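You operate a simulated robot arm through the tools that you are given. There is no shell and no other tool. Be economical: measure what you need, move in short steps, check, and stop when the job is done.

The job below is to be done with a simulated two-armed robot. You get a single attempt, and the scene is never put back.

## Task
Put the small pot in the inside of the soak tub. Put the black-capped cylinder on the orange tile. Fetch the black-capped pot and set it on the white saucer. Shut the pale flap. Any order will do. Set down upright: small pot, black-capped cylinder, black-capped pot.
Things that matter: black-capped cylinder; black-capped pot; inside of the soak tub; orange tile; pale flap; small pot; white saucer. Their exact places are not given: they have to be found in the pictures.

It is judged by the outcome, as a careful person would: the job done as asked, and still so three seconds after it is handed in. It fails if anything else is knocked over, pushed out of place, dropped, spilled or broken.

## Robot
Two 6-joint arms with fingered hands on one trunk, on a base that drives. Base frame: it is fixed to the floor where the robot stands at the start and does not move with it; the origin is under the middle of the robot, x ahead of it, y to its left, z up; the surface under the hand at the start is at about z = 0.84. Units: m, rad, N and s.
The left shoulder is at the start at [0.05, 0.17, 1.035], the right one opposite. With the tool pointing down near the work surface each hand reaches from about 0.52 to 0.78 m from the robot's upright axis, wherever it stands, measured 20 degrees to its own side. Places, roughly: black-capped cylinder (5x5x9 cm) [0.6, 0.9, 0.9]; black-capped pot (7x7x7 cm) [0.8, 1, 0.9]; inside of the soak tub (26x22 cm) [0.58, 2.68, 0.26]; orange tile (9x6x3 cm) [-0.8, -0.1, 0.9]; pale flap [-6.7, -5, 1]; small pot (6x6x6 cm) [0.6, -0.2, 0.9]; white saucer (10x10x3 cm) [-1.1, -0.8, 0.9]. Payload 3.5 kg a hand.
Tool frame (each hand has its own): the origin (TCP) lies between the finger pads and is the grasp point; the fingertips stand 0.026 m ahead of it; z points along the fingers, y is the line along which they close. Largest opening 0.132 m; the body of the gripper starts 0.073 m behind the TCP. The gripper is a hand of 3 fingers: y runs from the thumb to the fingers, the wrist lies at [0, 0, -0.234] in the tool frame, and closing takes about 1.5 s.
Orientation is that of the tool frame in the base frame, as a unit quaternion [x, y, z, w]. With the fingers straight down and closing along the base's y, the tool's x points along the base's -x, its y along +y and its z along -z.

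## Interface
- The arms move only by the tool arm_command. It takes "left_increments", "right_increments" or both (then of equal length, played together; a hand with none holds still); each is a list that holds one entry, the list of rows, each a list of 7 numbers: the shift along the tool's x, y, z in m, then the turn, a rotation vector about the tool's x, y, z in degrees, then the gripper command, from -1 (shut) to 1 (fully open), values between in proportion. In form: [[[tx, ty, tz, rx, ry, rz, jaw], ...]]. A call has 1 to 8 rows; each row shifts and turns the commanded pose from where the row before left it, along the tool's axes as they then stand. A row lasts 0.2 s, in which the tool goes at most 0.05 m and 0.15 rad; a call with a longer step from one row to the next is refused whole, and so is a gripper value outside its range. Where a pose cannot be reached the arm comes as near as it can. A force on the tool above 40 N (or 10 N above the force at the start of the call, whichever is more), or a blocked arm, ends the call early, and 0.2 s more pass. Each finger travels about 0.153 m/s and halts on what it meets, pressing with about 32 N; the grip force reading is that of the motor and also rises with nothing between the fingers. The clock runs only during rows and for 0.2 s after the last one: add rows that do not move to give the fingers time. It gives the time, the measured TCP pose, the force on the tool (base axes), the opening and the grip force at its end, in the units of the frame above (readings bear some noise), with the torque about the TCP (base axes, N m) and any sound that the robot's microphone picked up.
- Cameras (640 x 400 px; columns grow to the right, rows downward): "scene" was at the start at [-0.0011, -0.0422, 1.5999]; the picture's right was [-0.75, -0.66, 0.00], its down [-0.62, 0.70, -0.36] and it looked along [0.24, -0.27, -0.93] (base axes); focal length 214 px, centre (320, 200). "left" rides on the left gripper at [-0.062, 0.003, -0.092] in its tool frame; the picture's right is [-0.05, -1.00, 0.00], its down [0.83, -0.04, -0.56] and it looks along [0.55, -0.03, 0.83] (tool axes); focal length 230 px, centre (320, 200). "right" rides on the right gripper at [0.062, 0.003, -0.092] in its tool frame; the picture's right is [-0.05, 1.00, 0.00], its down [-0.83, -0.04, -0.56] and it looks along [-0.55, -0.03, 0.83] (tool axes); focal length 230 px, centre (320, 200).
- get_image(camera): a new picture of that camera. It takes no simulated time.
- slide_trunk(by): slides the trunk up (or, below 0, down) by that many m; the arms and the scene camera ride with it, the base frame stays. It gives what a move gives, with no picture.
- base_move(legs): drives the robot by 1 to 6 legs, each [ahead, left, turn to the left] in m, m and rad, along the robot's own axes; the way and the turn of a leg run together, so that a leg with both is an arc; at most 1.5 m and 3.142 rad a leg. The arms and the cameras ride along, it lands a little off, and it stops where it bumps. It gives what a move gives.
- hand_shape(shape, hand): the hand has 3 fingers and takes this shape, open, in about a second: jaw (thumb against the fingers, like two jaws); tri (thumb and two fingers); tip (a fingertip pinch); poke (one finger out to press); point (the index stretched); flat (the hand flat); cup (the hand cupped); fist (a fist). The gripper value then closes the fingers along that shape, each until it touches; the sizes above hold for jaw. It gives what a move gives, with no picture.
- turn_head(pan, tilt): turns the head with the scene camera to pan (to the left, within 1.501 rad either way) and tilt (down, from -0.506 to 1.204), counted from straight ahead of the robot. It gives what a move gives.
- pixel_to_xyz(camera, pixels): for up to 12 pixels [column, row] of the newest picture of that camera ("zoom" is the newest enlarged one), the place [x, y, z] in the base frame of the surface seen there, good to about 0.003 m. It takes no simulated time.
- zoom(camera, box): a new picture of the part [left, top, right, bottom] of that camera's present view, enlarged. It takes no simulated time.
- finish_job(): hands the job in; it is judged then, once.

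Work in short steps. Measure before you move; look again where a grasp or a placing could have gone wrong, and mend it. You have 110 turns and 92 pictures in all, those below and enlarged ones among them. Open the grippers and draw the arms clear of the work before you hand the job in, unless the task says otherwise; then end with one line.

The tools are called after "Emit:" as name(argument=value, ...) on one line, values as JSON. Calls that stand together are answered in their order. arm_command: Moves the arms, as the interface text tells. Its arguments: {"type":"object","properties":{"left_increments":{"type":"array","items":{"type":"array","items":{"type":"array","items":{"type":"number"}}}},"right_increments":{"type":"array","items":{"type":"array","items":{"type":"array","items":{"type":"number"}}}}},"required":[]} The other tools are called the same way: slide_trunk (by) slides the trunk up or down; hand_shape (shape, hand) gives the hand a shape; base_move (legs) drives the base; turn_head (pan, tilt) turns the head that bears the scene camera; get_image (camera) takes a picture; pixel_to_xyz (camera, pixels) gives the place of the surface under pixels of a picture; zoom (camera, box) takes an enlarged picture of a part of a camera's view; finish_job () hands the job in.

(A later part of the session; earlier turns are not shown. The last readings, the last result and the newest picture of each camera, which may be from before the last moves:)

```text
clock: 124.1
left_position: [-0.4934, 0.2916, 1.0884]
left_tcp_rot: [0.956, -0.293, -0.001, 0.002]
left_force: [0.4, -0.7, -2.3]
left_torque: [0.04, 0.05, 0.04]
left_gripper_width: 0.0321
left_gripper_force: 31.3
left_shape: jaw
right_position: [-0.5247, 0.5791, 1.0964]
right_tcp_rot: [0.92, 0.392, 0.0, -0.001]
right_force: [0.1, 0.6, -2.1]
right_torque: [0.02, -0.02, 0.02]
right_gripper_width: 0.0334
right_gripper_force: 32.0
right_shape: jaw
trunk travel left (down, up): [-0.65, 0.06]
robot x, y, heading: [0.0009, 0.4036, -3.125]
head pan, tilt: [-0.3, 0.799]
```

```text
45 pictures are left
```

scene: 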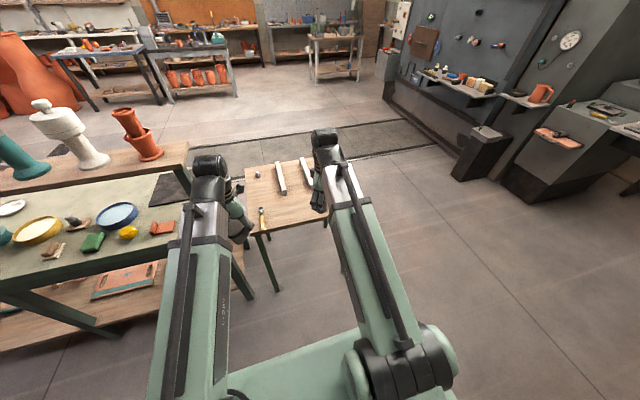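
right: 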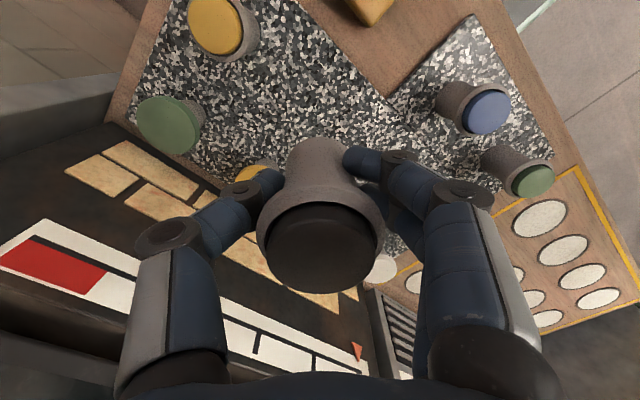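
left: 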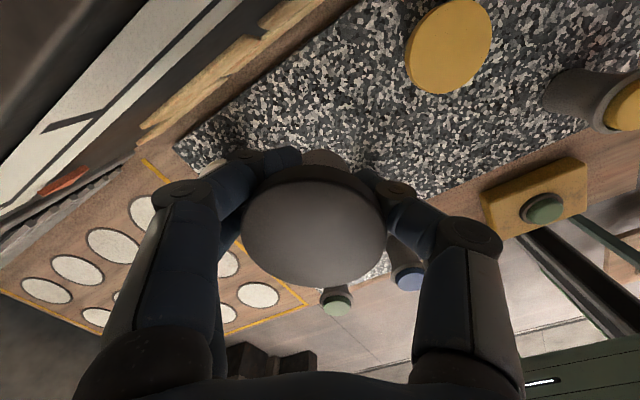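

Emit:
pixel_to_xyz(camera="scene", pixels=[[290, 207], [280, 178], [300, 215], [262, 215], [308, 170], [250, 230], [320, 220], [258, 175], [246, 175], [275, 200], [295, 195]])

Emit:
zoom(camera="scene", box=[230, 140, 350, 250])

```text
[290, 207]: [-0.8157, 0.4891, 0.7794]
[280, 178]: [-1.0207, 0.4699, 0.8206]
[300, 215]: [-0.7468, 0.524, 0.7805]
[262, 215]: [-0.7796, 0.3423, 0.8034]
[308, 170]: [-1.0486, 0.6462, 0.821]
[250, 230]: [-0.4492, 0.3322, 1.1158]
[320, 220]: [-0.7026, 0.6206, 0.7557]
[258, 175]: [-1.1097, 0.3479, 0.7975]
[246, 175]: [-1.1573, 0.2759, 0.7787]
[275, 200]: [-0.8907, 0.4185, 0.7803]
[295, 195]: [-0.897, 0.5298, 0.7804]
```

```text
3.64 times, centred on (290, 195) of scene
```

zoom: 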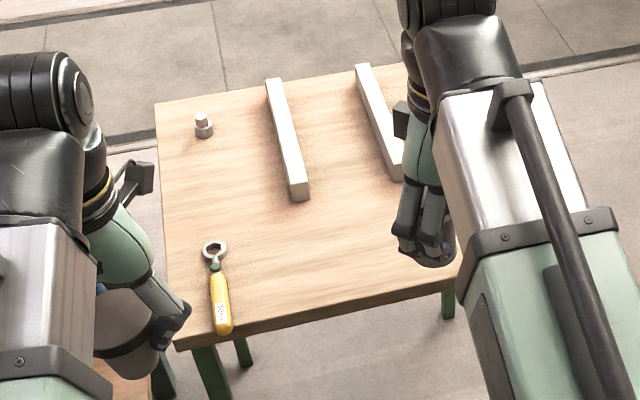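

The table front edge is x≈-0.71, with free space near (-0.79,0.58). I drive forward 0.15 and slightly right.

Emit:
base_move(legs=[[0.15, -0.04, -0.018]])

Emit:
get_image(camera="scene")

```text
clock: 125.5
left_position: [-0.6492, 0.3373, 1.0883]
left_tcp_rot: [0.954, -0.299, -0.001, 0.002]
left_force: [0.5, 0.0, -2.3]
left_torque: [-0.05, 0.01, 0.02]
left_gripper_width: 0.032
left_gripper_force: 32.4
left_shape: jaw
right_position: [-0.6767, 0.6271, 1.096]
right_tcp_rot: [0.924, 0.383, 0.0, 0.0]
right_force: [0.8, 1.2, -2.7]
right_torque: [-0.01, -0.06, -0.01]
right_gripper_width: 0.0332
right_gripper_force: 31.8
right_shape: jaw
trunk travel left (down, up): [-0.65, 0.06]
robot x, y, heading: [-0.149, 0.4396, -3.141]
head pan, tilt: [-0.3, 0.799]
```

```text
43 pictures are left
```

scene: 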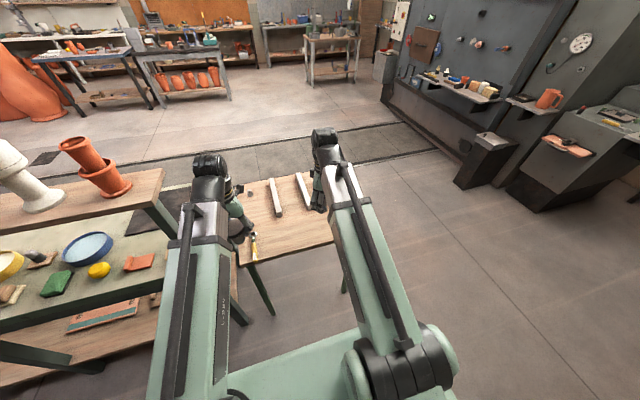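

I turn the right hand back 45°, then move over (-0.79,0.58).

Emit:
arm_command(right_increments=[[[0, 0, 0, 0, 0, 7.5, -1], [0, 0, 0, 0, 0, 7.5, -1], [0, 0, 0, 0, 0, 7.5, -1], [0, 0, 0, 0, 0, 7.5, -1], [0, 0, 0, 0, 0, 7.5, -1], [0, 0, 0, 0, 0, 7.5, -1]]])

Emit:
arm_command(right_increments=[[[-0.04, 0.016, 0, 0, 0, 0, -1], [-0.04, 0.016, 0, 0, 0, 0, -1], [-0.035, 0.015, 0, 0, 0, 0, -1], [0, 0, 0.04, 0, 0, 0, -1], [0, 0, 0.04, 0, 0, 0, -1], [0, 0, 0.04, 0, 0, 0, -1], [0, 0, 0.04, 0, 0, 0, -1]]])

Emit:
get_image(camera="right")

Emit:
zoom(camera="scene", box=[180, 140, 360, 270])

```text
clock: 126.9
left_position: [-0.6472, 0.3371, 1.0892]
left_tcp_rot: [0.954, -0.299, -0.002, 0.002]
left_force: [0.3, 0.3, -1.5]
left_torque: [0.0, 0.03, -0.01]
left_gripper_width: 0.0321
left_gripper_force: 31.9
left_shape: jaw
right_position: [-0.6739, 0.6278, 1.0973]
right_tcp_rot: [1.0, -0.001, -0.001, -0.001]
right_force: [-0.1, 0.3, -2.3]
right_torque: [0.0, -0.03, -0.05]
right_gripper_width: 0.0331
right_gripper_force: 31.9
right_shape: jaw
trunk travel left (down, up): [-0.65, 0.06]
robot x, y, heading: [-0.152, 0.4382, -3.138]
head pan, tilt: [-0.3, 0.799]
```

```text
clock: 128.5
left_position: [-0.6474, 0.3379, 1.0878]
left_tcp_rot: [0.954, -0.299, -0.001, 0.003]
left_force: [0.1, -0.1, -2.2]
left_torque: [0.03, 0.0, 0.03]
left_gripper_width: 0.0316
left_gripper_force: 32.1
left_shape: jaw
right_position: [-0.7886, 0.579, 0.9349]
right_tcp_rot: [1.0, 0.001, 0.0, -0.001]
right_force: [0.8, 0.0, -2.3]
right_torque: [-0.02, -0.02, 0.0]
right_gripper_width: 0.0331
right_gripper_force: 31.6
right_shape: jaw
trunk travel left (down, up): [-0.65, 0.06]
robot x, y, heading: [-0.1524, 0.442, -3.137]
head pan, tilt: [-0.3, 0.799]
```

```text
42 pictures are left
```

right: 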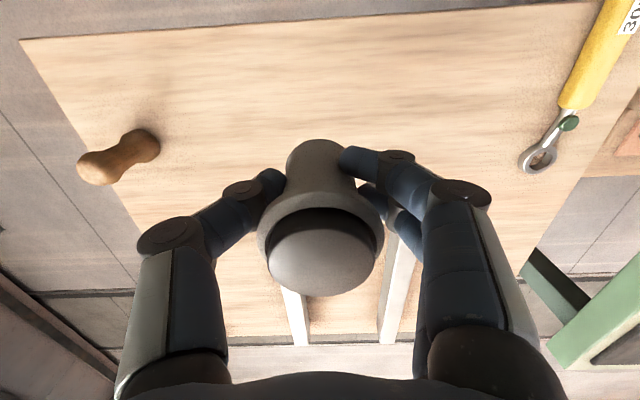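

```text
3.08 times, centred on (270, 205) of scene
```

zoom: 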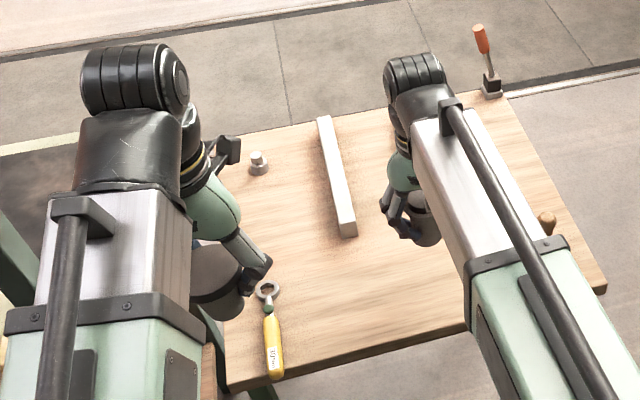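

I check where the white bars' near ends are relative to the cylinder.

Emit:
pixel_to_xyz(camera="right", pixels=[[285, 297], [296, 310], [398, 245], [395, 270], [255, 270], [300, 130], [240, 260], [158, 140]])

```text
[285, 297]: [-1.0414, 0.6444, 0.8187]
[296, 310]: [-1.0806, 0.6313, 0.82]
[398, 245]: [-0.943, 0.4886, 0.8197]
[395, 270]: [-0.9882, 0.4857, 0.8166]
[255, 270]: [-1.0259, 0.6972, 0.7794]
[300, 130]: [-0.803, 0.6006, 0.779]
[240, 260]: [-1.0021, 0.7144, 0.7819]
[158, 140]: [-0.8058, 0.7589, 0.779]
```

Clear (bars end by x≈-0.93). I lower 0.10 and then creep to contact.

Emit:
arm_command(right_increments=[[[0, 0, 0.035, 0, 0, 0, -1], [0, 0, 0.035, 0, 0, 0, -1], [0, 0, 0.03, 0, 0, 0, -1], [0, 0, 0.003, 0, 0, 0, -1]]])

Emit:
arm_command(right_increments=[[[0, 0, 0.002, 0, 0, 0, -1], [0, 0, 0.002, 0, 0, 0, -1]]])

Emit:
arm_command(right_increments=[[[0, 0, 0.002, 0, 0, 0, -1], [0, 0, 0.002, 0, 0, 0, -1]]])

```text
clock: 129.5
left_position: [-0.6475, 0.3372, 1.0883]
left_tcp_rot: [0.954, -0.298, -0.002, 0.003]
left_force: [-0.5, -0.8, -2.2]
left_torque: [0.01, 0.02, 0.0]
left_gripper_width: 0.0318
left_gripper_force: 32.1
left_shape: jaw
right_position: [-0.7896, 0.5813, 0.8347]
right_tcp_rot: [1.0, 0.0, -0.002, -0.001]
right_force: [0.9, 0.4, -2.5]
right_torque: [0.01, -0.02, 0.0]
right_gripper_width: 0.0333
right_gripper_force: 32.1
right_shape: jaw
trunk travel left (down, up): [-0.65, 0.06]
robot x, y, heading: [-0.1515, 0.4435, -3.139]
head pan, tilt: [-0.3, 0.799]
```

```text
clock: 130.1
left_position: [-0.6463, 0.3389, 1.0879]
left_tcp_rot: [0.954, -0.298, -0.002, 0.002]
left_force: [-0.1, 0.6, -2.3]
left_torque: [0.0, 0.01, -0.02]
left_gripper_width: 0.0317
left_gripper_force: 32.8
left_shape: jaw
right_position: [-0.7893, 0.5799, 0.8302]
right_tcp_rot: [1.0, 0.0, 0.0, 0.0]
right_force: [-0.7, -0.7, -1.8]
right_torque: [-0.01, -0.03, -0.01]
right_gripper_width: 0.0332
right_gripper_force: 31.9
right_shape: jaw
trunk travel left (down, up): [-0.65, 0.06]
robot x, y, heading: [-0.1531, 0.4375, -3.137]
head pan, tilt: [-0.3, 0.799]
```

```text
clock: 130.7
left_position: [-0.6471, 0.3378, 1.0887]
left_tcp_rot: [0.954, -0.299, 0.0, 0.003]
left_force: [-0.9, 0.1, -1.7]
left_torque: [0.02, 0.03, -0.02]
left_gripper_width: 0.0317
left_gripper_force: 31.7
left_shape: jaw
right_position: [-0.7885, 0.5803, 0.8279]
right_tcp_rot: [1.0, 0.0, -0.001, -0.001]
right_force: [-0.5, 0.3, 7.1]
right_torque: [-0.04, 0.07, -0.01]
right_gripper_width: 0.0334
right_gripper_force: 32.0
right_shape: jaw
trunk travel left (down, up): [-0.65, 0.06]
robot x, y, heading: [-0.1514, 0.444, -3.138]
head pan, tilt: [-0.3, 0.799]
```

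Contact at TCP 0.828 (bottom ≈4.9 cm below the TCP). I release, rise, and pull back.

Emit:
arm_command(right_increments=[[[0, 0, -0.0015, 0, 0, 0, -0.3], [0, 0, 0, 0, 0, 0, 0], [0, 0, 0, 0, 0, 0, 0.3], [0, 0, 0, 0, 0, 0, 0.3]]])

Emit:
arm_command(right_increments=[[[0, 0, -0.02, 0, 0, 0, 0.3], [0, 0, -0.03, 0, 0, 0, 0.3], [0, 0, -0.04, 0, 0, 0, 0.3], [0, 0, -0.04, 0, 0, 0, 0.3], [0.04, 0, 0, 0, 0, 0, 0.3], [0.04, 0, 0, 0, 0, 0, 0.3], [0.02, 0, 0, 0, 0, 0, 0.3]]])

Emit:
arm_command(right_increments=[[[0, 0, 0, 0, -7.5, 0, 0.3], [0, 0, 0, 0, -7.5, 0, 0.3], [0, 0, 0, 0, -7.5, 0, 0.3], [0, 0, 0, 0, -7.5, 0, 0.3], [0, 0, 0, 0, -7.5, 0, 0.3], [0, 0, 0, 0, -7.5, 0, 0.3]]])

Emit:
get_image(camera="right")

```text
clock: 131.7
left_position: [-0.6473, 0.3375, 1.0875]
left_tcp_rot: [0.954, -0.3, -0.002, 0.003]
left_force: [0.5, 0.3, -1.7]
left_torque: [0.0, 0.02, 0.0]
left_gripper_width: 0.0315
left_gripper_force: 32.1
left_shape: jaw
right_position: [-0.7897, 0.5793, 0.8277]
right_tcp_rot: [1.0, 0.001, -0.001, -0.001]
right_force: [0.0, 0.1, 0.3]
right_torque: [0.03, 0.01, 0.0]
right_gripper_width: 0.0855
right_gripper_force: 0.1
right_shape: jaw
trunk travel left (down, up): [-0.65, 0.06]
robot x, y, heading: [-0.1517, 0.4405, -3.137]
head pan, tilt: [-0.3, 0.799]
```

```text
clock: 133.3
left_position: [-0.6456, 0.3374, 1.0882]
left_tcp_rot: [0.954, -0.299, -0.001, 0.002]
left_force: [-0.3, -0.6, -1.6]
left_torque: [0.03, 0.01, 0.01]
left_gripper_width: 0.0315
left_gripper_force: 31.8
left_shape: jaw
right_position: [-0.6909, 0.5788, 0.9593]
right_tcp_rot: [1.0, 0.0, -0.001, 0.0]
right_force: [0.4, 0.7, -0.1]
right_torque: [0.02, 0.0, -0.02]
right_gripper_width: 0.0853
right_gripper_force: 0.1
right_shape: jaw
trunk travel left (down, up): [-0.65, 0.06]
robot x, y, heading: [-0.15, 0.4406, -3.141]
head pan, tilt: [-0.3, 0.799]
```

```text
clock: 134.7
left_position: [-0.6465, 0.338, 1.0871]
left_tcp_rot: [0.954, -0.299, -0.001, 0.002]
left_force: [0.2, 0.3, -1.9]
left_torque: [0.07, 0.03, 0.03]
left_gripper_width: 0.0316
left_gripper_force: 32.6
left_shape: jaw
right_position: [-0.7857, 0.5705, 0.9556]
right_tcp_rot: [0.923, 0.001, -0.384, 0.0]
right_force: [-1.0, 0.2, -0.4]
right_torque: [0.0, -0.01, -0.01]
right_gripper_width: 0.0857
right_gripper_force: 0.1
right_shape: jaw
right hand out of reach, approached as far as the arm can: row 3, 4, 5, 6
trunk travel left (down, up): [-0.65, 0.06]
robot x, y, heading: [-0.1485, 0.4389, -3.142]
head pan, tilt: [-0.3, 0.799]
```

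```text
40 pictures are left
```

right: 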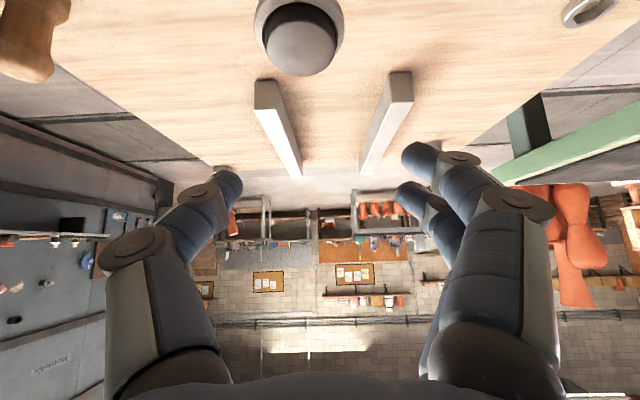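

With the 45° tilt the arm's minimum reach is larger, so I back the base 0.15 m to get workable reach, and check the cylinder's stand.

Emit:
base_move(legs=[[-0.15, 0, 0]])

Emit:
arm_command(right_increments=[[[0, 0, 0.0, 0, 0, 0, 0.3]]])

Emit:
get_image(camera="right")

```text
clock: 136.0
left_position: [-0.4971, 0.3395, 1.0887]
left_tcp_rot: [0.954, -0.3, -0.003, 0.003]
left_force: [0.5, 0.5, -1.6]
left_torque: [0.02, 0.07, 0.01]
left_gripper_width: 0.032
left_gripper_force: 32.1
left_shape: jaw
right_position: [-0.6347, 0.5721, 0.9559]
right_tcp_rot: [0.924, 0.0, -0.383, -0.001]
right_force: [0.3, -0.4, -0.5]
right_torque: [-0.02, 0.0, 0.0]
right_gripper_width: 0.0854
right_gripper_force: 0.0
right_shape: jaw
trunk travel left (down, up): [-0.65, 0.06]
robot x, y, heading: [-0.0001, 0.4415, -3.14]
head pan, tilt: [-0.3, 0.799]
```

```text
clock: 136.4
left_position: [-0.498, 0.338, 1.0878]
left_tcp_rot: [0.954, -0.3, -0.001, 0.002]
left_force: [-0.2, -0.2, -1.3]
left_torque: [0.04, 0.05, -0.01]
left_gripper_width: 0.0318
left_gripper_force: 31.8
left_shape: jaw
right_position: [-0.6362, 0.572, 0.9552]
right_tcp_rot: [0.924, 0.0, -0.383, -0.001]
right_force: [0.6, 0.4, 0.3]
right_torque: [-0.03, 0.02, 0.0]
right_gripper_width: 0.0854
right_gripper_force: 0.0
right_shape: jaw
trunk travel left (down, up): [-0.65, 0.06]
robot x, y, heading: [-0.0012, 0.4406, -3.143]
head pan, tilt: [-0.3, 0.799]
```

```text
39 pictures are left
```

right: 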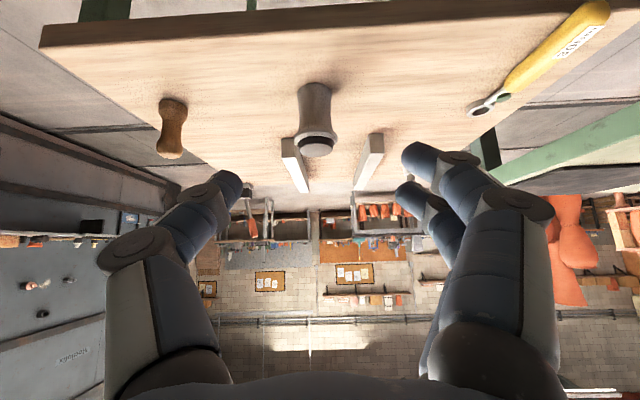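

The cylinder stands at (-0.789,0.579). I align the tilted hand on the approach line and advance part of the way.

Emit:
arm_command(right_increments=[[[-0.0226, -0.007, 0, 0, 0, 0, 0.3], [0, 0, 0.04, 0, 0, 0, 0.3], [0, 0, 0.04, 0, 0, 0, 0.3], [0, 0, 0.04, 0, 0, 0, 0.3], [0, 0, 0.0, 0, 0, 0, 0.3]]])

Emit:
get_image(camera="right")

```text
clock: 137.6
left_position: [-0.497, 0.3396, 1.089]
left_tcp_rot: [0.954, -0.299, -0.002, 0.002]
left_force: [-0.5, -0.2, -1.8]
left_torque: [0.03, -0.01, -0.02]
left_gripper_width: 0.0313
left_gripper_force: 31.8
left_shape: jaw
right_position: [-0.7371, 0.5812, 0.8871]
right_tcp_rot: [0.924, 0.0, -0.382, 0.0]
right_force: [-1.3, -0.7, 0.1]
right_torque: [0.0, -0.01, 0.0]
right_gripper_width: 0.0853
right_gripper_force: 0.1
right_shape: jaw
trunk travel left (down, up): [-0.65, 0.06]
robot x, y, heading: [-0.0034, 0.4432, -3.137]
head pan, tilt: [-0.3, 0.799]
```

```text
38 pictures are left
```

right: 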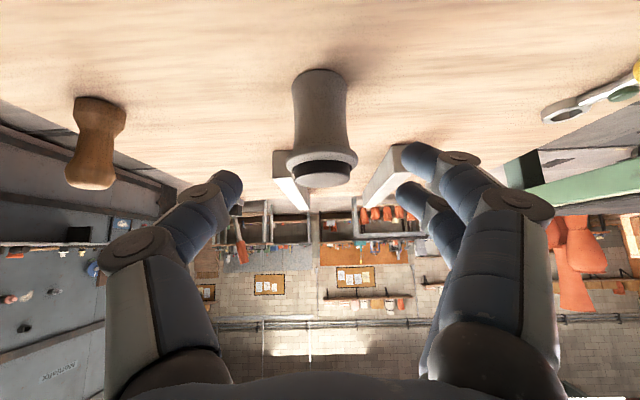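

Aligned. I advance the remaining 7.4 cm and close.

Emit:
arm_command(right_increments=[[[0, 0, 0.03, 0, 0, 0, 0.3], [0, 0, 0.03, 0, 0, 0, 0.3], [0, 0, 0.014, 0, 0, 0, 0.3], [0, 0, 0.0, 0, 0, 0, 0.3]]])

Emit:
get_image(camera="right")

```text
clock: 138.6
left_position: [-0.499, 0.34, 1.0873]
left_tcp_rot: [0.954, -0.3, -0.002, 0.003]
left_force: [-0.8, -1.4, -2.2]
left_torque: [0.05, 0.03, 0.02]
left_gripper_width: 0.0316
left_gripper_force: 31.7
left_shape: jaw
right_position: [-0.7902, 0.5791, 0.8341]
right_tcp_rot: [0.924, -0.001, -0.383, -0.001]
right_force: [-0.3, 0.3, -0.6]
right_torque: [0.01, 0.03, -0.03]
right_gripper_width: 0.0856
right_gripper_force: 0.0
right_shape: jaw
trunk travel left (down, up): [-0.65, 0.06]
robot x, y, heading: [-0.0022, 0.4443, -3.142]
head pan, tilt: [-0.3, 0.799]
```

```text
37 pictures are left
```

right: 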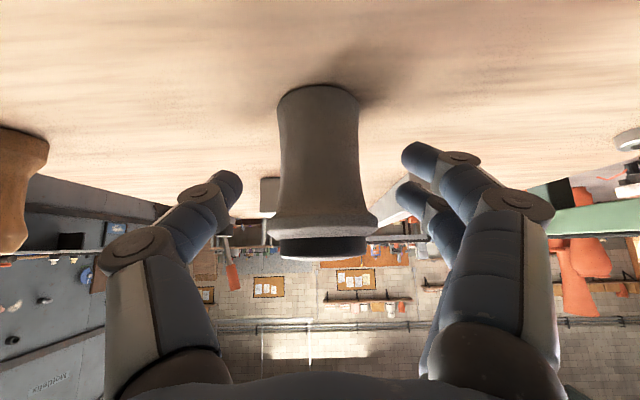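

Well placed around the waist; I close and lift gently.

Emit:
arm_command(right_increments=[[[0, 0, 0, 0, 0, 0, 0], [0, 0, 0, 0, 0, 0, -0.3], [0, 0, 0, 0, 0, 0, -1], [0, 0, 0, 0, 0, 0, -1], [0, 0, 0, 0, 0, 0, -1], [0, 0, 0, 0, 0, 0, -1], [0, 0, 0, 0, 0, 0, -1]]])

Emit:
arm_command(right_increments=[[[-0.014, 0, -0.014, 0, 0, 0, -1], [-0.028, 0, -0.028, 0, 0, 0, -1], [-0.03, 0, -0.03, 0, 0, 0, -1], [0, 0, 0, 0, 0, 0, -1]]])

Emit:
get_image(camera="right")

Emit:
zoom(camera="scene", box=[220, 130, 380, 260])

```text
clock: 140.2
left_position: [-0.4976, 0.3379, 1.0868]
left_tcp_rot: [0.954, -0.299, -0.001, 0.003]
left_force: [0.8, 0.0, -2.5]
left_torque: [0.05, 0.0, 0.0]
left_gripper_width: 0.0316
left_gripper_force: 32.2
left_shape: jaw
right_position: [-0.7884, 0.5799, 0.8326]
right_tcp_rot: [0.924, 0.0, -0.382, 0.0]
right_force: [-0.4, -0.1, 0.0]
right_torque: [-0.01, -0.03, -0.03]
right_gripper_width: 0.0376
right_gripper_force: 31.8
right_shape: jaw
trunk travel left (down, up): [-0.65, 0.06]
robot x, y, heading: [-0.0028, 0.4405, -3.141]
head pan, tilt: [-0.3, 0.799]
```

```text
clock: 141.2
left_position: [-0.4978, 0.3384, 1.0882]
left_tcp_rot: [0.954, -0.3, -0.002, 0.002]
left_force: [0.0, -0.5, -2.0]
left_torque: [0.02, -0.02, 0.03]
left_gripper_width: 0.0314
left_gripper_force: 32.0
left_shape: jaw
right_position: [-0.7902, 0.5797, 0.9357]
right_tcp_rot: [0.924, 0.001, -0.382, -0.001]
right_force: [0.0, 0.2, -3.1]
right_torque: [0.0, -0.01, 0.01]
right_gripper_width: 0.0376
right_gripper_force: 32.0
right_shape: jaw
trunk travel left (down, up): [-0.65, 0.06]
robot x, y, heading: [-0.0022, 0.4428, -3.142]
head pan, tilt: [-0.3, 0.799]
```

```text
36 pictures are left
```

right: 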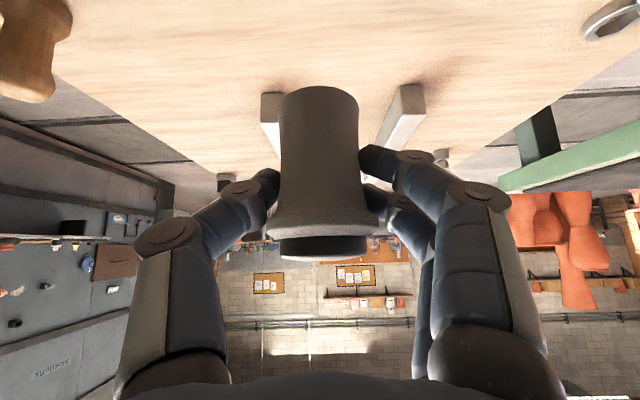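

```text
3.08 times, centred on (300, 195) of scene
```

zoom: 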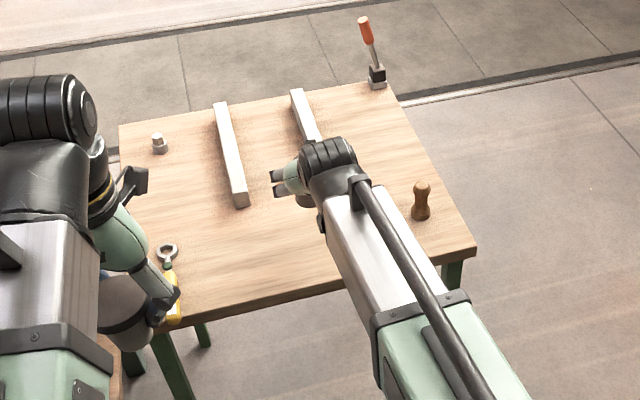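

The cylinder is held upright by the tilted hand (bottom 5.4 cm below TCP). I retract the arm ~0.13 m and turn the base left 0.58 rad to approach the tile diagonally, clear of the trolley behind and the post at (-0.71,0.14).

Emit:
arm_command(right_increments=[[[0.024, 0, -0.032, 0, 0, 0, -1], [0.026, 0, -0.034, 0, 0, 0, -1], [0.026, 0, -0.036, 0, 0, 0, -1], [0, 0, 0, 0, 0, 0, -1]]])

Emit:
base_move(legs=[[0, 0, 0.58]])

Emit:
turn_head(pan=-0.1, tilt=0.7)

Emit:
get_image(camera="scene")

```text
clock: 142.2
left_position: [-0.4979, 0.3388, 1.0871]
left_tcp_rot: [0.954, -0.299, -0.001, 0.002]
left_force: [-0.5, 0.0, -2.1]
left_torque: [0.04, 0.01, -0.03]
left_gripper_width: 0.0317
left_gripper_force: 32.3
left_shape: jaw
right_position: [-0.6628, 0.578, 0.9569]
right_tcp_rot: [0.924, 0.0, -0.383, 0.0]
right_force: [0.2, -0.8, -2.1]
right_torque: [0.04, -0.01, 0.01]
right_gripper_width: 0.0375
right_gripper_force: 31.8
right_shape: jaw
trunk travel left (down, up): [-0.65, 0.06]
robot x, y, heading: [-0.0006, 0.4425, -3.147]
head pan, tilt: [-0.3, 0.799]
```

```text
clock: 144.2
left_position: [-0.3635, 0.0851, 1.0878]
left_tcp_rot: [1.0, -0.019, -0.001, 0.003]
left_force: [-0.3, -0.6, -1.9]
left_torque: [0.0, 0.03, -0.02]
left_gripper_width: 0.0314
left_gripper_force: 32.4
left_shape: jaw
right_position: [-0.6313, 0.1965, 0.9566]
right_tcp_rot: [0.887, 0.26, -0.367, 0.106]
right_force: [-0.7, -0.7, -2.2]
right_torque: [0.0, -0.01, -0.01]
right_gripper_width: 0.0376
right_gripper_force: 31.8
right_shape: jaw
trunk travel left (down, up): [-0.65, 0.06]
robot x, y, heading: [-0.0031, 0.4462, -2.568]
head pan, tilt: [-0.3, 0.799]
```

```text
clock: 144.9
left_position: [-0.3635, 0.0861, 1.0875]
left_tcp_rot: [1.0, -0.019, 0.0, 0.003]
left_force: [0.1, -0.3, -1.6]
left_torque: [-0.03, 0.02, 0.02]
left_gripper_width: 0.0314
left_gripper_force: 31.8
left_shape: jaw
right_position: [-0.6321, 0.1974, 0.9556]
right_tcp_rot: [0.886, 0.26, -0.368, 0.107]
right_force: [-0.4, 0.8, -2.0]
right_torque: [0.02, 0.0, 0.01]
right_gripper_width: 0.0378
right_gripper_force: 32.3
right_shape: jaw
trunk travel left (down, up): [-0.65, 0.06]
robot x, y, heading: [-0.0004, 0.4391, -2.569]
head pan, tilt: [-0.099, 0.7]
```

```text
34 pictures are left
```

scene: 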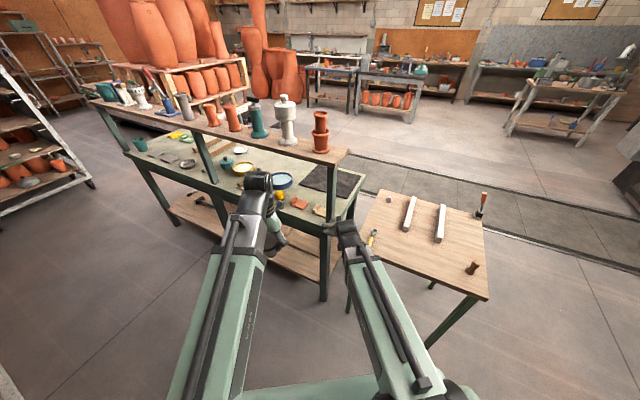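

Heading −2.568; hand at (-0.632,0.197). I shift the base (0.07 ahead, 0.14 left) so that the tile lies 0.2 m straight ahead of the hand, then check.

Emit:
base_move(legs=[[0, 0.142, 0], [0.069, 0, 0]])

Emit:
zoom(camera="scene", box=[220, 140, 400, 270])

Emit:
get_image(camera="right")

```text
clock: 146.9
left_position: [-0.3477, -0.071, 1.0875]
left_tcp_rot: [1.0, -0.019, 0.0, 0.003]
left_force: [-0.8, -1.4, -2.4]
left_torque: [0.01, 0.04, 0.02]
left_gripper_width: 0.0312
left_gripper_force: 32.3
left_shape: jaw
right_position: [-0.6156, 0.0413, 0.9546]
right_tcp_rot: [0.887, 0.26, -0.367, 0.108]
right_force: [-0.7, 1.1, -2.5]
right_torque: [0.0, -0.02, 0.03]
right_gripper_width: 0.0373
right_gripper_force: 31.9
right_shape: jaw
trunk travel left (down, up): [-0.65, 0.06]
robot x, y, heading: [0.014, 0.2823, -2.568]
head pan, tilt: [-0.099, 0.7]
```

```text
3.08 times, centred on (310, 205) of scene
```

zoom: 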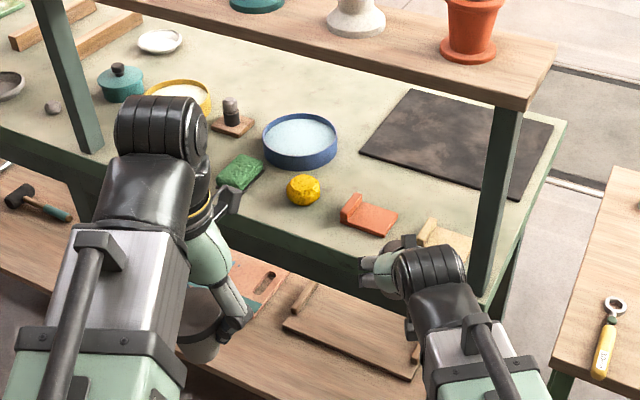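

```text
32 pictures are left
```

right: 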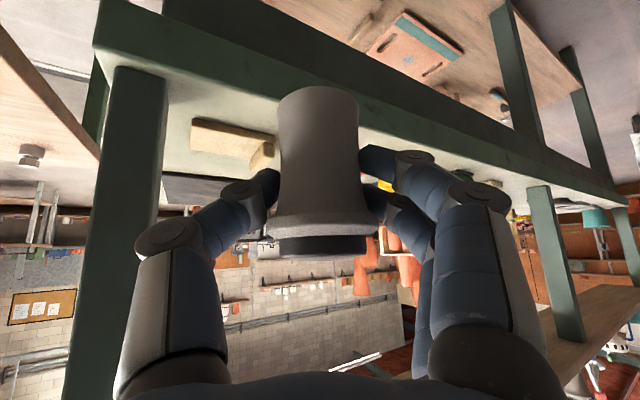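

I measure the wrist joint's extents and the plank/post to verify clearance before going in.

Emit:
pixel_to_xyz(camera="zoom", pixels=[[430, 252], [400, 262], [458, 262], [430, 285], [378, 270], [410, 300], [490, 250], [505, 110], [520, 80], [400, 70], [368, 218]])

```text
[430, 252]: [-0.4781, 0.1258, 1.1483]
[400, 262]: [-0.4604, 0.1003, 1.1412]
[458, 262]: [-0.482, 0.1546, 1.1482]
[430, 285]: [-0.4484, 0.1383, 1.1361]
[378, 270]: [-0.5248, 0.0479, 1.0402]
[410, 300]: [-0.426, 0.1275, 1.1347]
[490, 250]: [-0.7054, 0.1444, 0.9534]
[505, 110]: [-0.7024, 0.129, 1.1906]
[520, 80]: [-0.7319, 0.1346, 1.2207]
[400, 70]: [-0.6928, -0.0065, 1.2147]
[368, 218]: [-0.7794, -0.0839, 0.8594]
```

Wrist top is at z 1.148, below and in front of the plank. I drive forward 0.12, check, then continue.

Emit:
base_move(legs=[[0.12, 0, 0]])

Emit:
base_move(legs=[[0.075, 0, 0]])

Emit:
get_image(camera="right")

Emit:
zoom(camera="scene", box=[220, 140, 400, 270])

```text
clock: 148.1
left_position: [-0.4479, -0.1388, 1.088]
left_tcp_rot: [1.0, -0.018, 0.0, 0.002]
left_force: [-0.6, -0.5, -2.0]
left_torque: [0.0, -0.03, 0.01]
left_gripper_width: 0.0315
left_gripper_force: 31.7
left_shape: jaw
right_position: [-0.7164, -0.027, 0.9556]
right_tcp_rot: [0.886, 0.263, -0.366, 0.108]
right_force: [-0.3, -1.1, -2.3]
right_torque: [0.01, -0.03, 0.01]
right_gripper_width: 0.0375
right_gripper_force: 32.2
right_shape: jaw
trunk travel left (down, up): [-0.65, 0.06]
robot x, y, heading: [-0.0825, 0.218, -2.563]
head pan, tilt: [-0.099, 0.7]
```

```text
clock: 149.2
left_position: [-0.5097, -0.1793, 1.0875]
left_tcp_rot: [1.0, -0.018, 0.0, 0.002]
left_force: [0.9, -0.1, -2.2]
left_torque: [0.01, 0.02, -0.04]
left_gripper_width: 0.0313
left_gripper_force: 32.2
left_shape: jaw
right_position: [-0.7778, -0.0679, 0.9556]
right_tcp_rot: [0.886, 0.262, -0.366, 0.107]
right_force: [-0.6, 0.6, -2.7]
right_torque: [0.05, -0.02, -0.02]
right_gripper_width: 0.0375
right_gripper_force: 31.7
right_shape: jaw
trunk travel left (down, up): [-0.65, 0.06]
robot x, y, heading: [-0.1449, 0.1755, -2.567]
head pan, tilt: [-0.099, 0.7]
```

```text
31 pictures are left
```

right: 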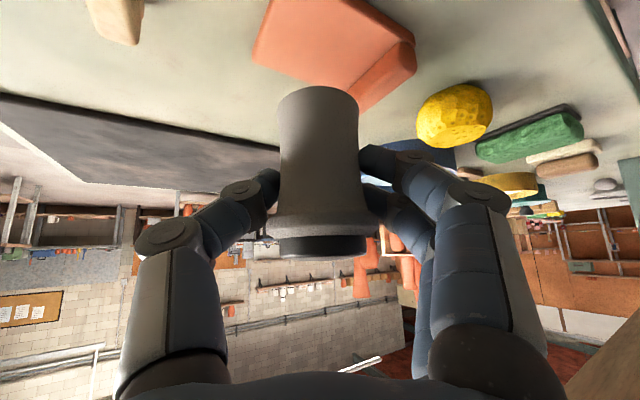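

```text
3.08 times, centred on (310, 205) of scene
```

zoom: 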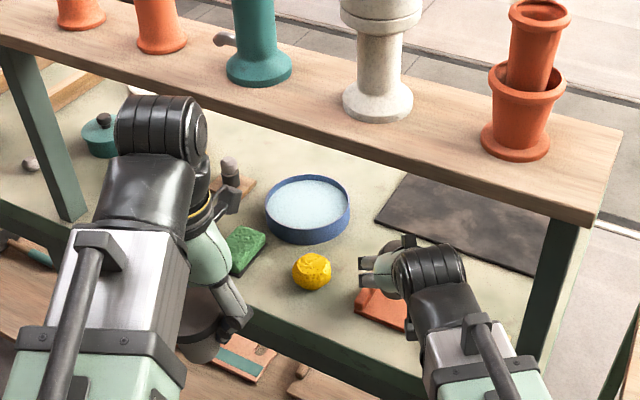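

The cylinder hangs over the tile. I nudge 4 mm away from the raised bar and lower vertically (tool x and z equally) to just above contact.

Emit:
arm_command(right_increments=[[[0, -0.004, 0.001, 0, 0, 0, -1], [0.0127, 0, 0.0127, 0, 0, 0, -1], [0.0127, 0, 0.0127, 0, 0, 0, -1], [0, 0, 0, 0, 0, 0, -1]]])

Emit:
arm_command(right_increments=[[[0.0014, 0, 0.0014, 0, 0, 0, -1], [0.0014, 0, 0.0014, 0, 0, 0, -1]]])

Emit:
get_image(camera="right")

```text
clock: 150.2
left_position: [-0.5098, -0.1786, 1.087]
left_tcp_rot: [1.0, -0.018, -0.001, 0.002]
left_force: [0.0, -0.2, -2.2]
left_torque: [0.01, -0.01, -0.02]
left_gripper_width: 0.0311
left_gripper_force: 32.2
left_shape: jaw
right_position: [-0.7801, -0.0641, 0.9176]
right_tcp_rot: [0.886, 0.262, -0.368, 0.108]
right_force: [-0.6, 0.0, -2.1]
right_torque: [0.01, 0.03, -0.03]
right_gripper_width: 0.0375
right_gripper_force: 32.5
right_shape: jaw
trunk travel left (down, up): [-0.65, 0.06]
robot x, y, heading: [-0.1483, 0.1756, -2.567]
head pan, tilt: [-0.099, 0.7]
```

```text
clock: 150.8
left_position: [-0.5096, -0.1789, 1.0875]
left_tcp_rot: [1.0, -0.017, -0.001, 0.003]
left_force: [0.5, 0.4, -1.9]
left_torque: [-0.01, 0.01, 0.01]
left_gripper_width: 0.0312
left_gripper_force: 32.3
left_shape: jaw
right_position: [-0.7812, -0.0644, 0.9152]
right_tcp_rot: [0.886, 0.262, -0.367, 0.108]
right_force: [0.4, 0.6, -2.1]
right_torque: [-0.01, 0.01, 0.0]
right_gripper_width: 0.0376
right_gripper_force: 32.1
right_shape: jaw
trunk travel left (down, up): [-0.65, 0.06]
robot x, y, heading: [-0.1501, 0.1805, -2.562]
head pan, tilt: [-0.099, 0.7]
```

```text
29 pictures are left
```

right: 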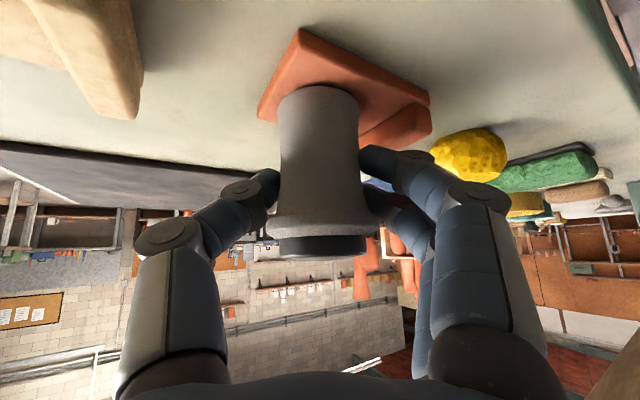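

The cylinder base sits within the tile outline. I creep down to contact.

Emit:
arm_command(right_increments=[[[0.0014, 0, 0.0014, 0, 0, 0, -1], [0, 0, 0, 0, 0, 0, -1]]])

Emit:
arm_command(right_increments=[[[0.0014, 0, 0.0014, 0, 0, 0, -1], [0, 0, 0, 0, 0, 0, -1]]])

```text
clock: 151.4
left_position: [-0.5079, -0.1784, 1.0875]
left_tcp_rot: [1.0, -0.017, -0.001, 0.003]
left_force: [-0.3, 0.4, -2.6]
left_torque: [0.02, 0.02, -0.02]
left_gripper_width: 0.031
left_gripper_force: 31.9
left_shape: jaw
right_position: [-0.7802, -0.0636, 0.9138]
right_tcp_rot: [0.886, 0.262, -0.367, 0.108]
right_force: [-0.7, 0.1, 0.4]
right_torque: [0.0, -0.01, 0.01]
right_gripper_width: 0.0378
right_gripper_force: 32.4
right_shape: jaw
trunk travel left (down, up): [-0.65, 0.06]
robot x, y, heading: [-0.1474, 0.1779, -2.568]
head pan, tilt: [-0.099, 0.7]
```

```text
clock: 152.0
left_position: [-0.5087, -0.1784, 1.0877]
left_tcp_rot: [1.0, -0.017, -0.001, 0.002]
left_force: [0.0, 0.6, -2.1]
left_torque: [-0.01, 0.02, -0.02]
left_gripper_width: 0.0312
left_gripper_force: 31.8
left_shape: jaw
right_position: [-0.7795, -0.0641, 0.9129]
right_tcp_rot: [0.886, 0.262, -0.367, 0.108]
right_force: [-0.8, -0.2, 8.7]
right_torque: [-0.05, 0.03, -0.02]
right_gripper_width: 0.0377
right_gripper_force: 32.0
right_shape: jaw
trunk travel left (down, up): [-0.65, 0.06]
robot x, y, heading: [-0.1486, 0.1807, -2.566]
head pan, tilt: [-0.099, 0.7]
```

Contact (~9 N). I open moderately to ~0.066 and look before withdrawing.

Emit:
arm_command(right_increments=[[[0, 0, 0, 0, 0, 0, -0.4], [0, 0, 0, 0, 0, 0, -0.2], [0, 0, 0, 0, 0, 0, 0], [0, 0, 0, 0, 0, 0, 0]]])

Emit:
get_image(camera="right")

```text
clock: 153.0
left_position: [-0.5076, -0.1766, 1.0869]
left_tcp_rot: [1.0, -0.018, 0.0, 0.003]
left_force: [-0.5, 0.3, -1.9]
left_torque: [0.0, -0.02, 0.0]
left_gripper_width: 0.031
left_gripper_force: 31.7
left_shape: jaw
right_position: [-0.7799, -0.0651, 0.9111]
right_tcp_rot: [0.886, 0.263, -0.367, 0.108]
right_force: [-0.4, -1.0, -0.6]
right_torque: [0.0, 0.03, -0.02]
right_gripper_width: 0.0653
right_gripper_force: 0.0
right_shape: jaw
trunk travel left (down, up): [-0.65, 0.06]
robot x, y, heading: [-0.1465, 0.1752, -2.569]
head pan, tilt: [-0.099, 0.7]
```

```text
28 pictures are left
```

right: 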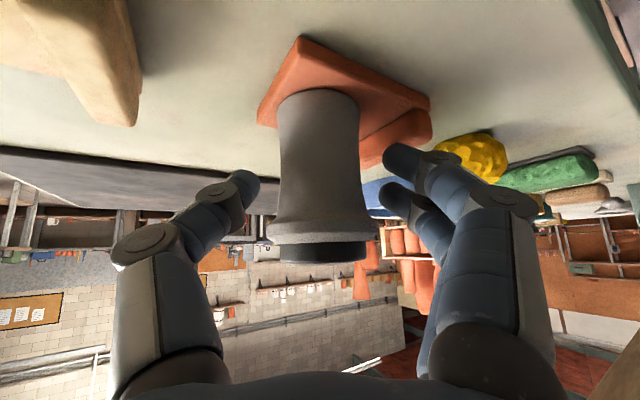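

Free on both sides. I withdraw along the tool axis and check.

Emit:
arm_command(right_increments=[[[0, 0, -0.02, 0, 0, 0, 0], [0, 0, -0.03, 0, 0, 0, 0], [0, 0, -0.03, 0, 0, 0, 0], [0, 0, -0.03, 0, 0, 0, 0]]])

Emit:
get_image(camera="right")

```text
clock: 154.0
left_position: [-0.5087, -0.1785, 1.0868]
left_tcp_rot: [1.0, -0.017, -0.001, 0.002]
left_force: [-0.2, -0.2, -1.6]
left_torque: [0.02, 0.04, 0.02]
left_gripper_width: 0.0312
left_gripper_force: 32.2
left_shape: jaw
right_position: [-0.7569, -0.0537, 0.9839]
right_tcp_rot: [0.886, 0.262, -0.367, 0.107]
right_force: [-0.4, -0.3, 0.3]
right_torque: [0.02, 0.04, -0.02]
right_gripper_width: 0.0653
right_gripper_force: 0.0
right_shape: jaw
right hand out of reach, approached as far as the arm can: row 2, 3, 4
trunk travel left (down, up): [-0.65, 0.06]
robot x, y, heading: [-0.148, 0.1812, -2.559]
head pan, tilt: [-0.099, 0.7]
```

```text
27 pictures are left
```

right: 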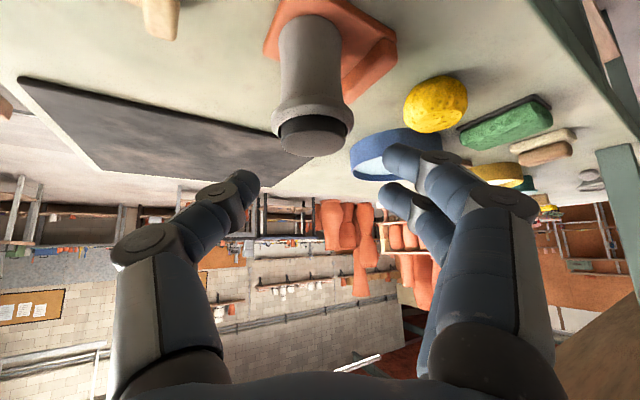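

The cylinder stands on the tile. The arm is at its minimum reach, so I back the base out along the heading.

Emit:
base_move(legs=[[-0.19, 0, 0]])

Emit:
zoom(camera="scene", box=[230, 140, 370, 250])

```text
clock: 155.5
left_position: [-0.3481, -0.0729, 1.0887]
left_tcp_rot: [1.0, -0.017, -0.002, 0.003]
left_force: [0.4, 1.0, -2.0]
left_torque: [0.0, 0.02, 0.0]
left_gripper_width: 0.0312
left_gripper_force: 32.2
left_shape: jaw
right_position: [-0.5957, 0.0502, 0.9845]
right_tcp_rot: [0.886, 0.263, -0.366, 0.109]
right_force: [-0.4, 0.1, 0.1]
right_torque: [0.03, 0.0, -0.02]
right_gripper_width: 0.0651
right_gripper_force: 0.1
right_shape: jaw
trunk travel left (down, up): [-0.65, 0.06]
robot x, y, heading: [0.0154, 0.2846, -2.564]
head pan, tilt: [-0.099, 0.7]
```

```text
3.64 times, centred on (300, 195) of scene
```

zoom: 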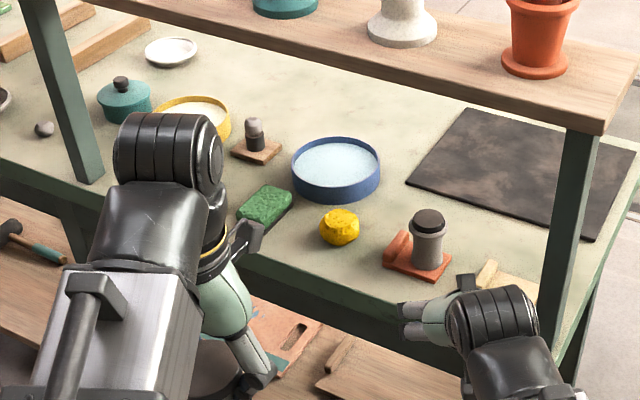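

The cylinder is upright on the tile. Now I measure the saucer at (172,52), the table's back edge and the pot rack behind it.

Emit:
pixel_to_xyz(camera="zoom", pixels=[[172, 54], [148, 52], [196, 50], [172, 41], [172, 64], [120, 30], [60, 25], [330, 90], [440, 110], [620, 140], [125, 85]])

Emit:
pixel_to_xyz(camera="scene", pixels=[[244, 118], [250, 100], [170, 100], [200, 112], [290, 100], [310, 105], [225, 95], [360, 160], [350, 170], [240, 130]])

Emit:
get_image(camera="left")

```text
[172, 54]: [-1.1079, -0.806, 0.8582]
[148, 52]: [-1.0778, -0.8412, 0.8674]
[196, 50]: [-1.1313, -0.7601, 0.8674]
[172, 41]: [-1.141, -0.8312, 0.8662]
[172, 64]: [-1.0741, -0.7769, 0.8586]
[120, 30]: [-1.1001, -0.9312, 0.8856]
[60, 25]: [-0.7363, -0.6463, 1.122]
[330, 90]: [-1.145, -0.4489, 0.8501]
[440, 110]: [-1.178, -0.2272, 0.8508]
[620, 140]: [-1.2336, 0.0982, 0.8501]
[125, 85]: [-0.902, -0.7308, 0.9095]
```

```text
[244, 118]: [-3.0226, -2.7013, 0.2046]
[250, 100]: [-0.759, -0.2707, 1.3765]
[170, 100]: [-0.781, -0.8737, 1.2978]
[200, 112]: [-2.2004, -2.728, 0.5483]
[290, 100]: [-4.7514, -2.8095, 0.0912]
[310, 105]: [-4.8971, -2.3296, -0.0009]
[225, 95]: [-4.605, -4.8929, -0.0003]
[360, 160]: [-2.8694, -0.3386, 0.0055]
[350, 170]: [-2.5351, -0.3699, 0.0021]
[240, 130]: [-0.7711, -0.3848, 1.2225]
```

```text
25 pictures are left
```

left: 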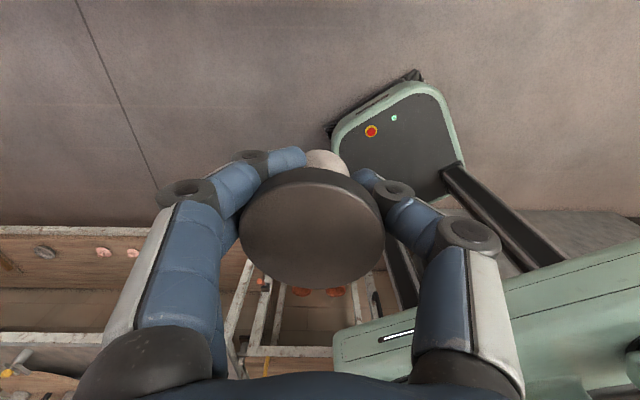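

Saucer centre ≈(-1.106,-0.803), inside z≈0.858; it is best reached from behind the table, where the floor is open. I put the right hand upright and higher, then drive around via y≈1.3.

Emit:
arm_command(right_increments=[[[-0.02, 0, -0.02, 0, 7.5, 0, 0], [-0.01, 0, -0.02, 0, 7.5, 0, 0], [0, 0, -0.03, 0, 7.5, 0, 0], [0, 0, -0.03, 0, 7.5, 0, 0], [0, 0, -0.02, 0, 7.5, 0, 0], [0, 0, 0, 0, 7.5, 0, 0]]])

Emit:
base_move(legs=[[0, 0, -0.577], [0.1, 0, 0], [0.1, -0.45, 0], [0, -0.55, 0]])

Emit:
get_image(camera="scene")

```text
clock: 156.9
left_position: [-0.3486, -0.0741, 1.0877]
left_tcp_rot: [1.0, -0.017, -0.001, 0.002]
left_force: [-0.8, 0.6, -1.9]
left_torque: [0.02, 0.04, 0.04]
left_gripper_width: 0.0312
left_gripper_force: 31.7
left_shape: jaw
right_position: [-0.5668, 0.0699, 1.11]
right_tcp_rot: [0.959, 0.284, 0.002, -0.001]
right_force: [0.8, 0.1, -0.1]
right_torque: [0.01, -0.03, -0.03]
right_gripper_width: 0.0652
right_gripper_force: 0.0
right_shape: jaw
trunk travel left (down, up): [-0.65, 0.06]
robot x, y, heading: [0.0068, 0.2814, -2.568]
head pan, tilt: [-0.099, 0.7]
```

```text
clock: 164.8
left_position: [-0.6847, 1.1767, 1.0874]
left_tcp_rot: [0.955, -0.298, -0.001, 0.003]
left_force: [0.6, 1.2, -1.8]
left_torque: [0.03, 0.0, 0.01]
left_gripper_width: 0.0311
left_gripper_force: 31.7
left_shape: jaw
right_position: [-0.7902, 1.4131, 1.1092]
right_tcp_rot: [1.0, 0.002, 0.001, 0.0]
right_force: [-0.2, 0.8, -0.5]
right_torque: [-0.01, 0.0, -0.01]
right_gripper_width: 0.0655
right_gripper_force: 0.0
right_shape: jaw
trunk travel left (down, up): [-0.65, 0.06]
robot x, y, heading: [-0.1886, 1.2799, -3.143]
head pan, tilt: [-0.099, 0.7]
```

```text
24 pictures are left
```

scene: 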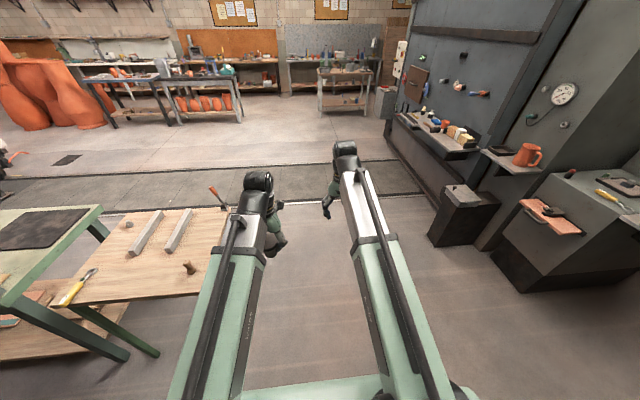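

The way ahead is clear. I drive ahead to x≈-1.85, turn left, run along behind the table to y≈-1.0 and turn to face it.

Emit:
base_move(legs=[[1.5, 0, 0], [0.17, 0, 0], [0, 0, 1.571], [1.3, 0, 0], [0.97, 0, 0], [0, 0, 1.571]])

Emit:
turn_head(pan=0.2, tilt=0.8)

Emit:
get_image(camera="scene")

```text
clock: 191.7
left_position: [-1.2378, -0.9029, 1.0868]
left_tcp_rot: [0.266, 0.964, 0.002, 0.001]
left_force: [0.5, 0.0, -2.4]
left_torque: [-0.03, -0.05, 0.02]
left_gripper_width: 0.0301
left_gripper_force: 32.3
left_shape: jaw
right_position: [-1.117, -1.132, 1.1078]
right_tcp_rot: [-0.035, 0.999, -0.001, -0.001]
right_force: [0.1, 0.7, 0.4]
right_torque: [-0.01, -0.03, -0.01]
right_gripper_width: 0.0656
right_gripper_force: 0.0
right_shape: jaw
trunk travel left (down, up): [-0.65, 0.06]
robot x, y, heading: [-1.7222, -1.0408, 0.069]
head pan, tilt: [-0.099, 0.7]
```

```text
clock: 192.5
left_position: [-1.239, -0.9033, 1.0884]
left_tcp_rot: [0.265, 0.964, 0.002, 0.002]
left_force: [-0.2, 0.2, -1.8]
left_torque: [-0.05, -0.02, 0.01]
left_gripper_width: 0.0301
left_gripper_force: 31.5
left_shape: jaw
right_position: [-1.1171, -1.1332, 1.1084]
right_tcp_rot: [-0.035, 0.999, -0.001, -0.001]
right_force: [0.5, -0.2, 0.5]
right_torque: [-0.05, 0.02, -0.02]
right_gripper_width: 0.0651
right_gripper_force: 0.0
right_shape: jaw
trunk travel left (down, up): [-0.65, 0.06]
robot x, y, heading: [-1.7245, -1.0421, 0.07]
head pan, tilt: [0.201, 0.799]
```

```text
23 pictures are left
```

scene: 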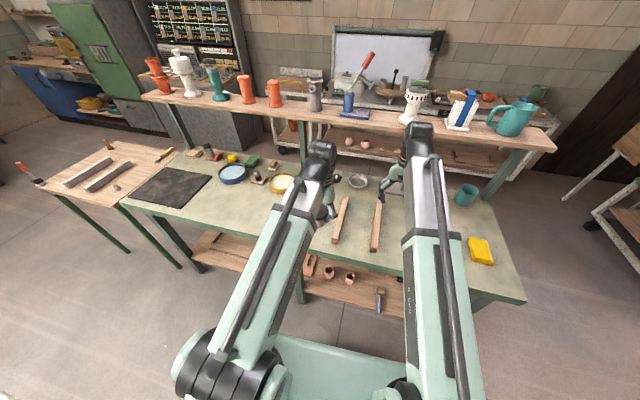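

Left TCP is at (-1.239,-0.903), saucer at (-1.106,-0.803). I check the held pot and view in the left camera.

Emit:
get_image(camera="left")

Emit:
zoom(camera="scene", box=[260, 130, 420, 250])

```text
22 pictures are left
```

left: 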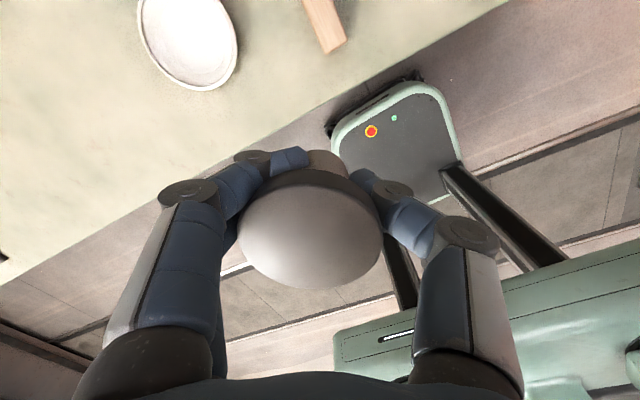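

```text
3.33 times, centred on (340, 190) of scene
```

zoom: 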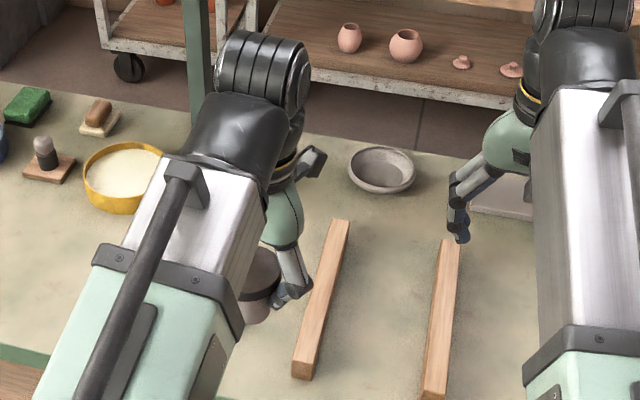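

The pot sits as when grasped. I measure the saucer rim in the left picture.

Emit:
pixel_to_xyz(camera="left", pixels=[[187, 35], [141, 15], [236, 60], [170, 75], [205, 88], [233, 20], [190, 60], [145, 45]])

```text
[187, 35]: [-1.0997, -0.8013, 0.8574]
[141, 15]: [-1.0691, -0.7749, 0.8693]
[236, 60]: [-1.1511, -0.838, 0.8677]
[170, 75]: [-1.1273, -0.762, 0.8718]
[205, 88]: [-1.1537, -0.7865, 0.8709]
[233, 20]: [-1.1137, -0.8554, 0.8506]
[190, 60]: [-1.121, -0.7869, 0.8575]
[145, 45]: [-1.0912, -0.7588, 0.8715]
```

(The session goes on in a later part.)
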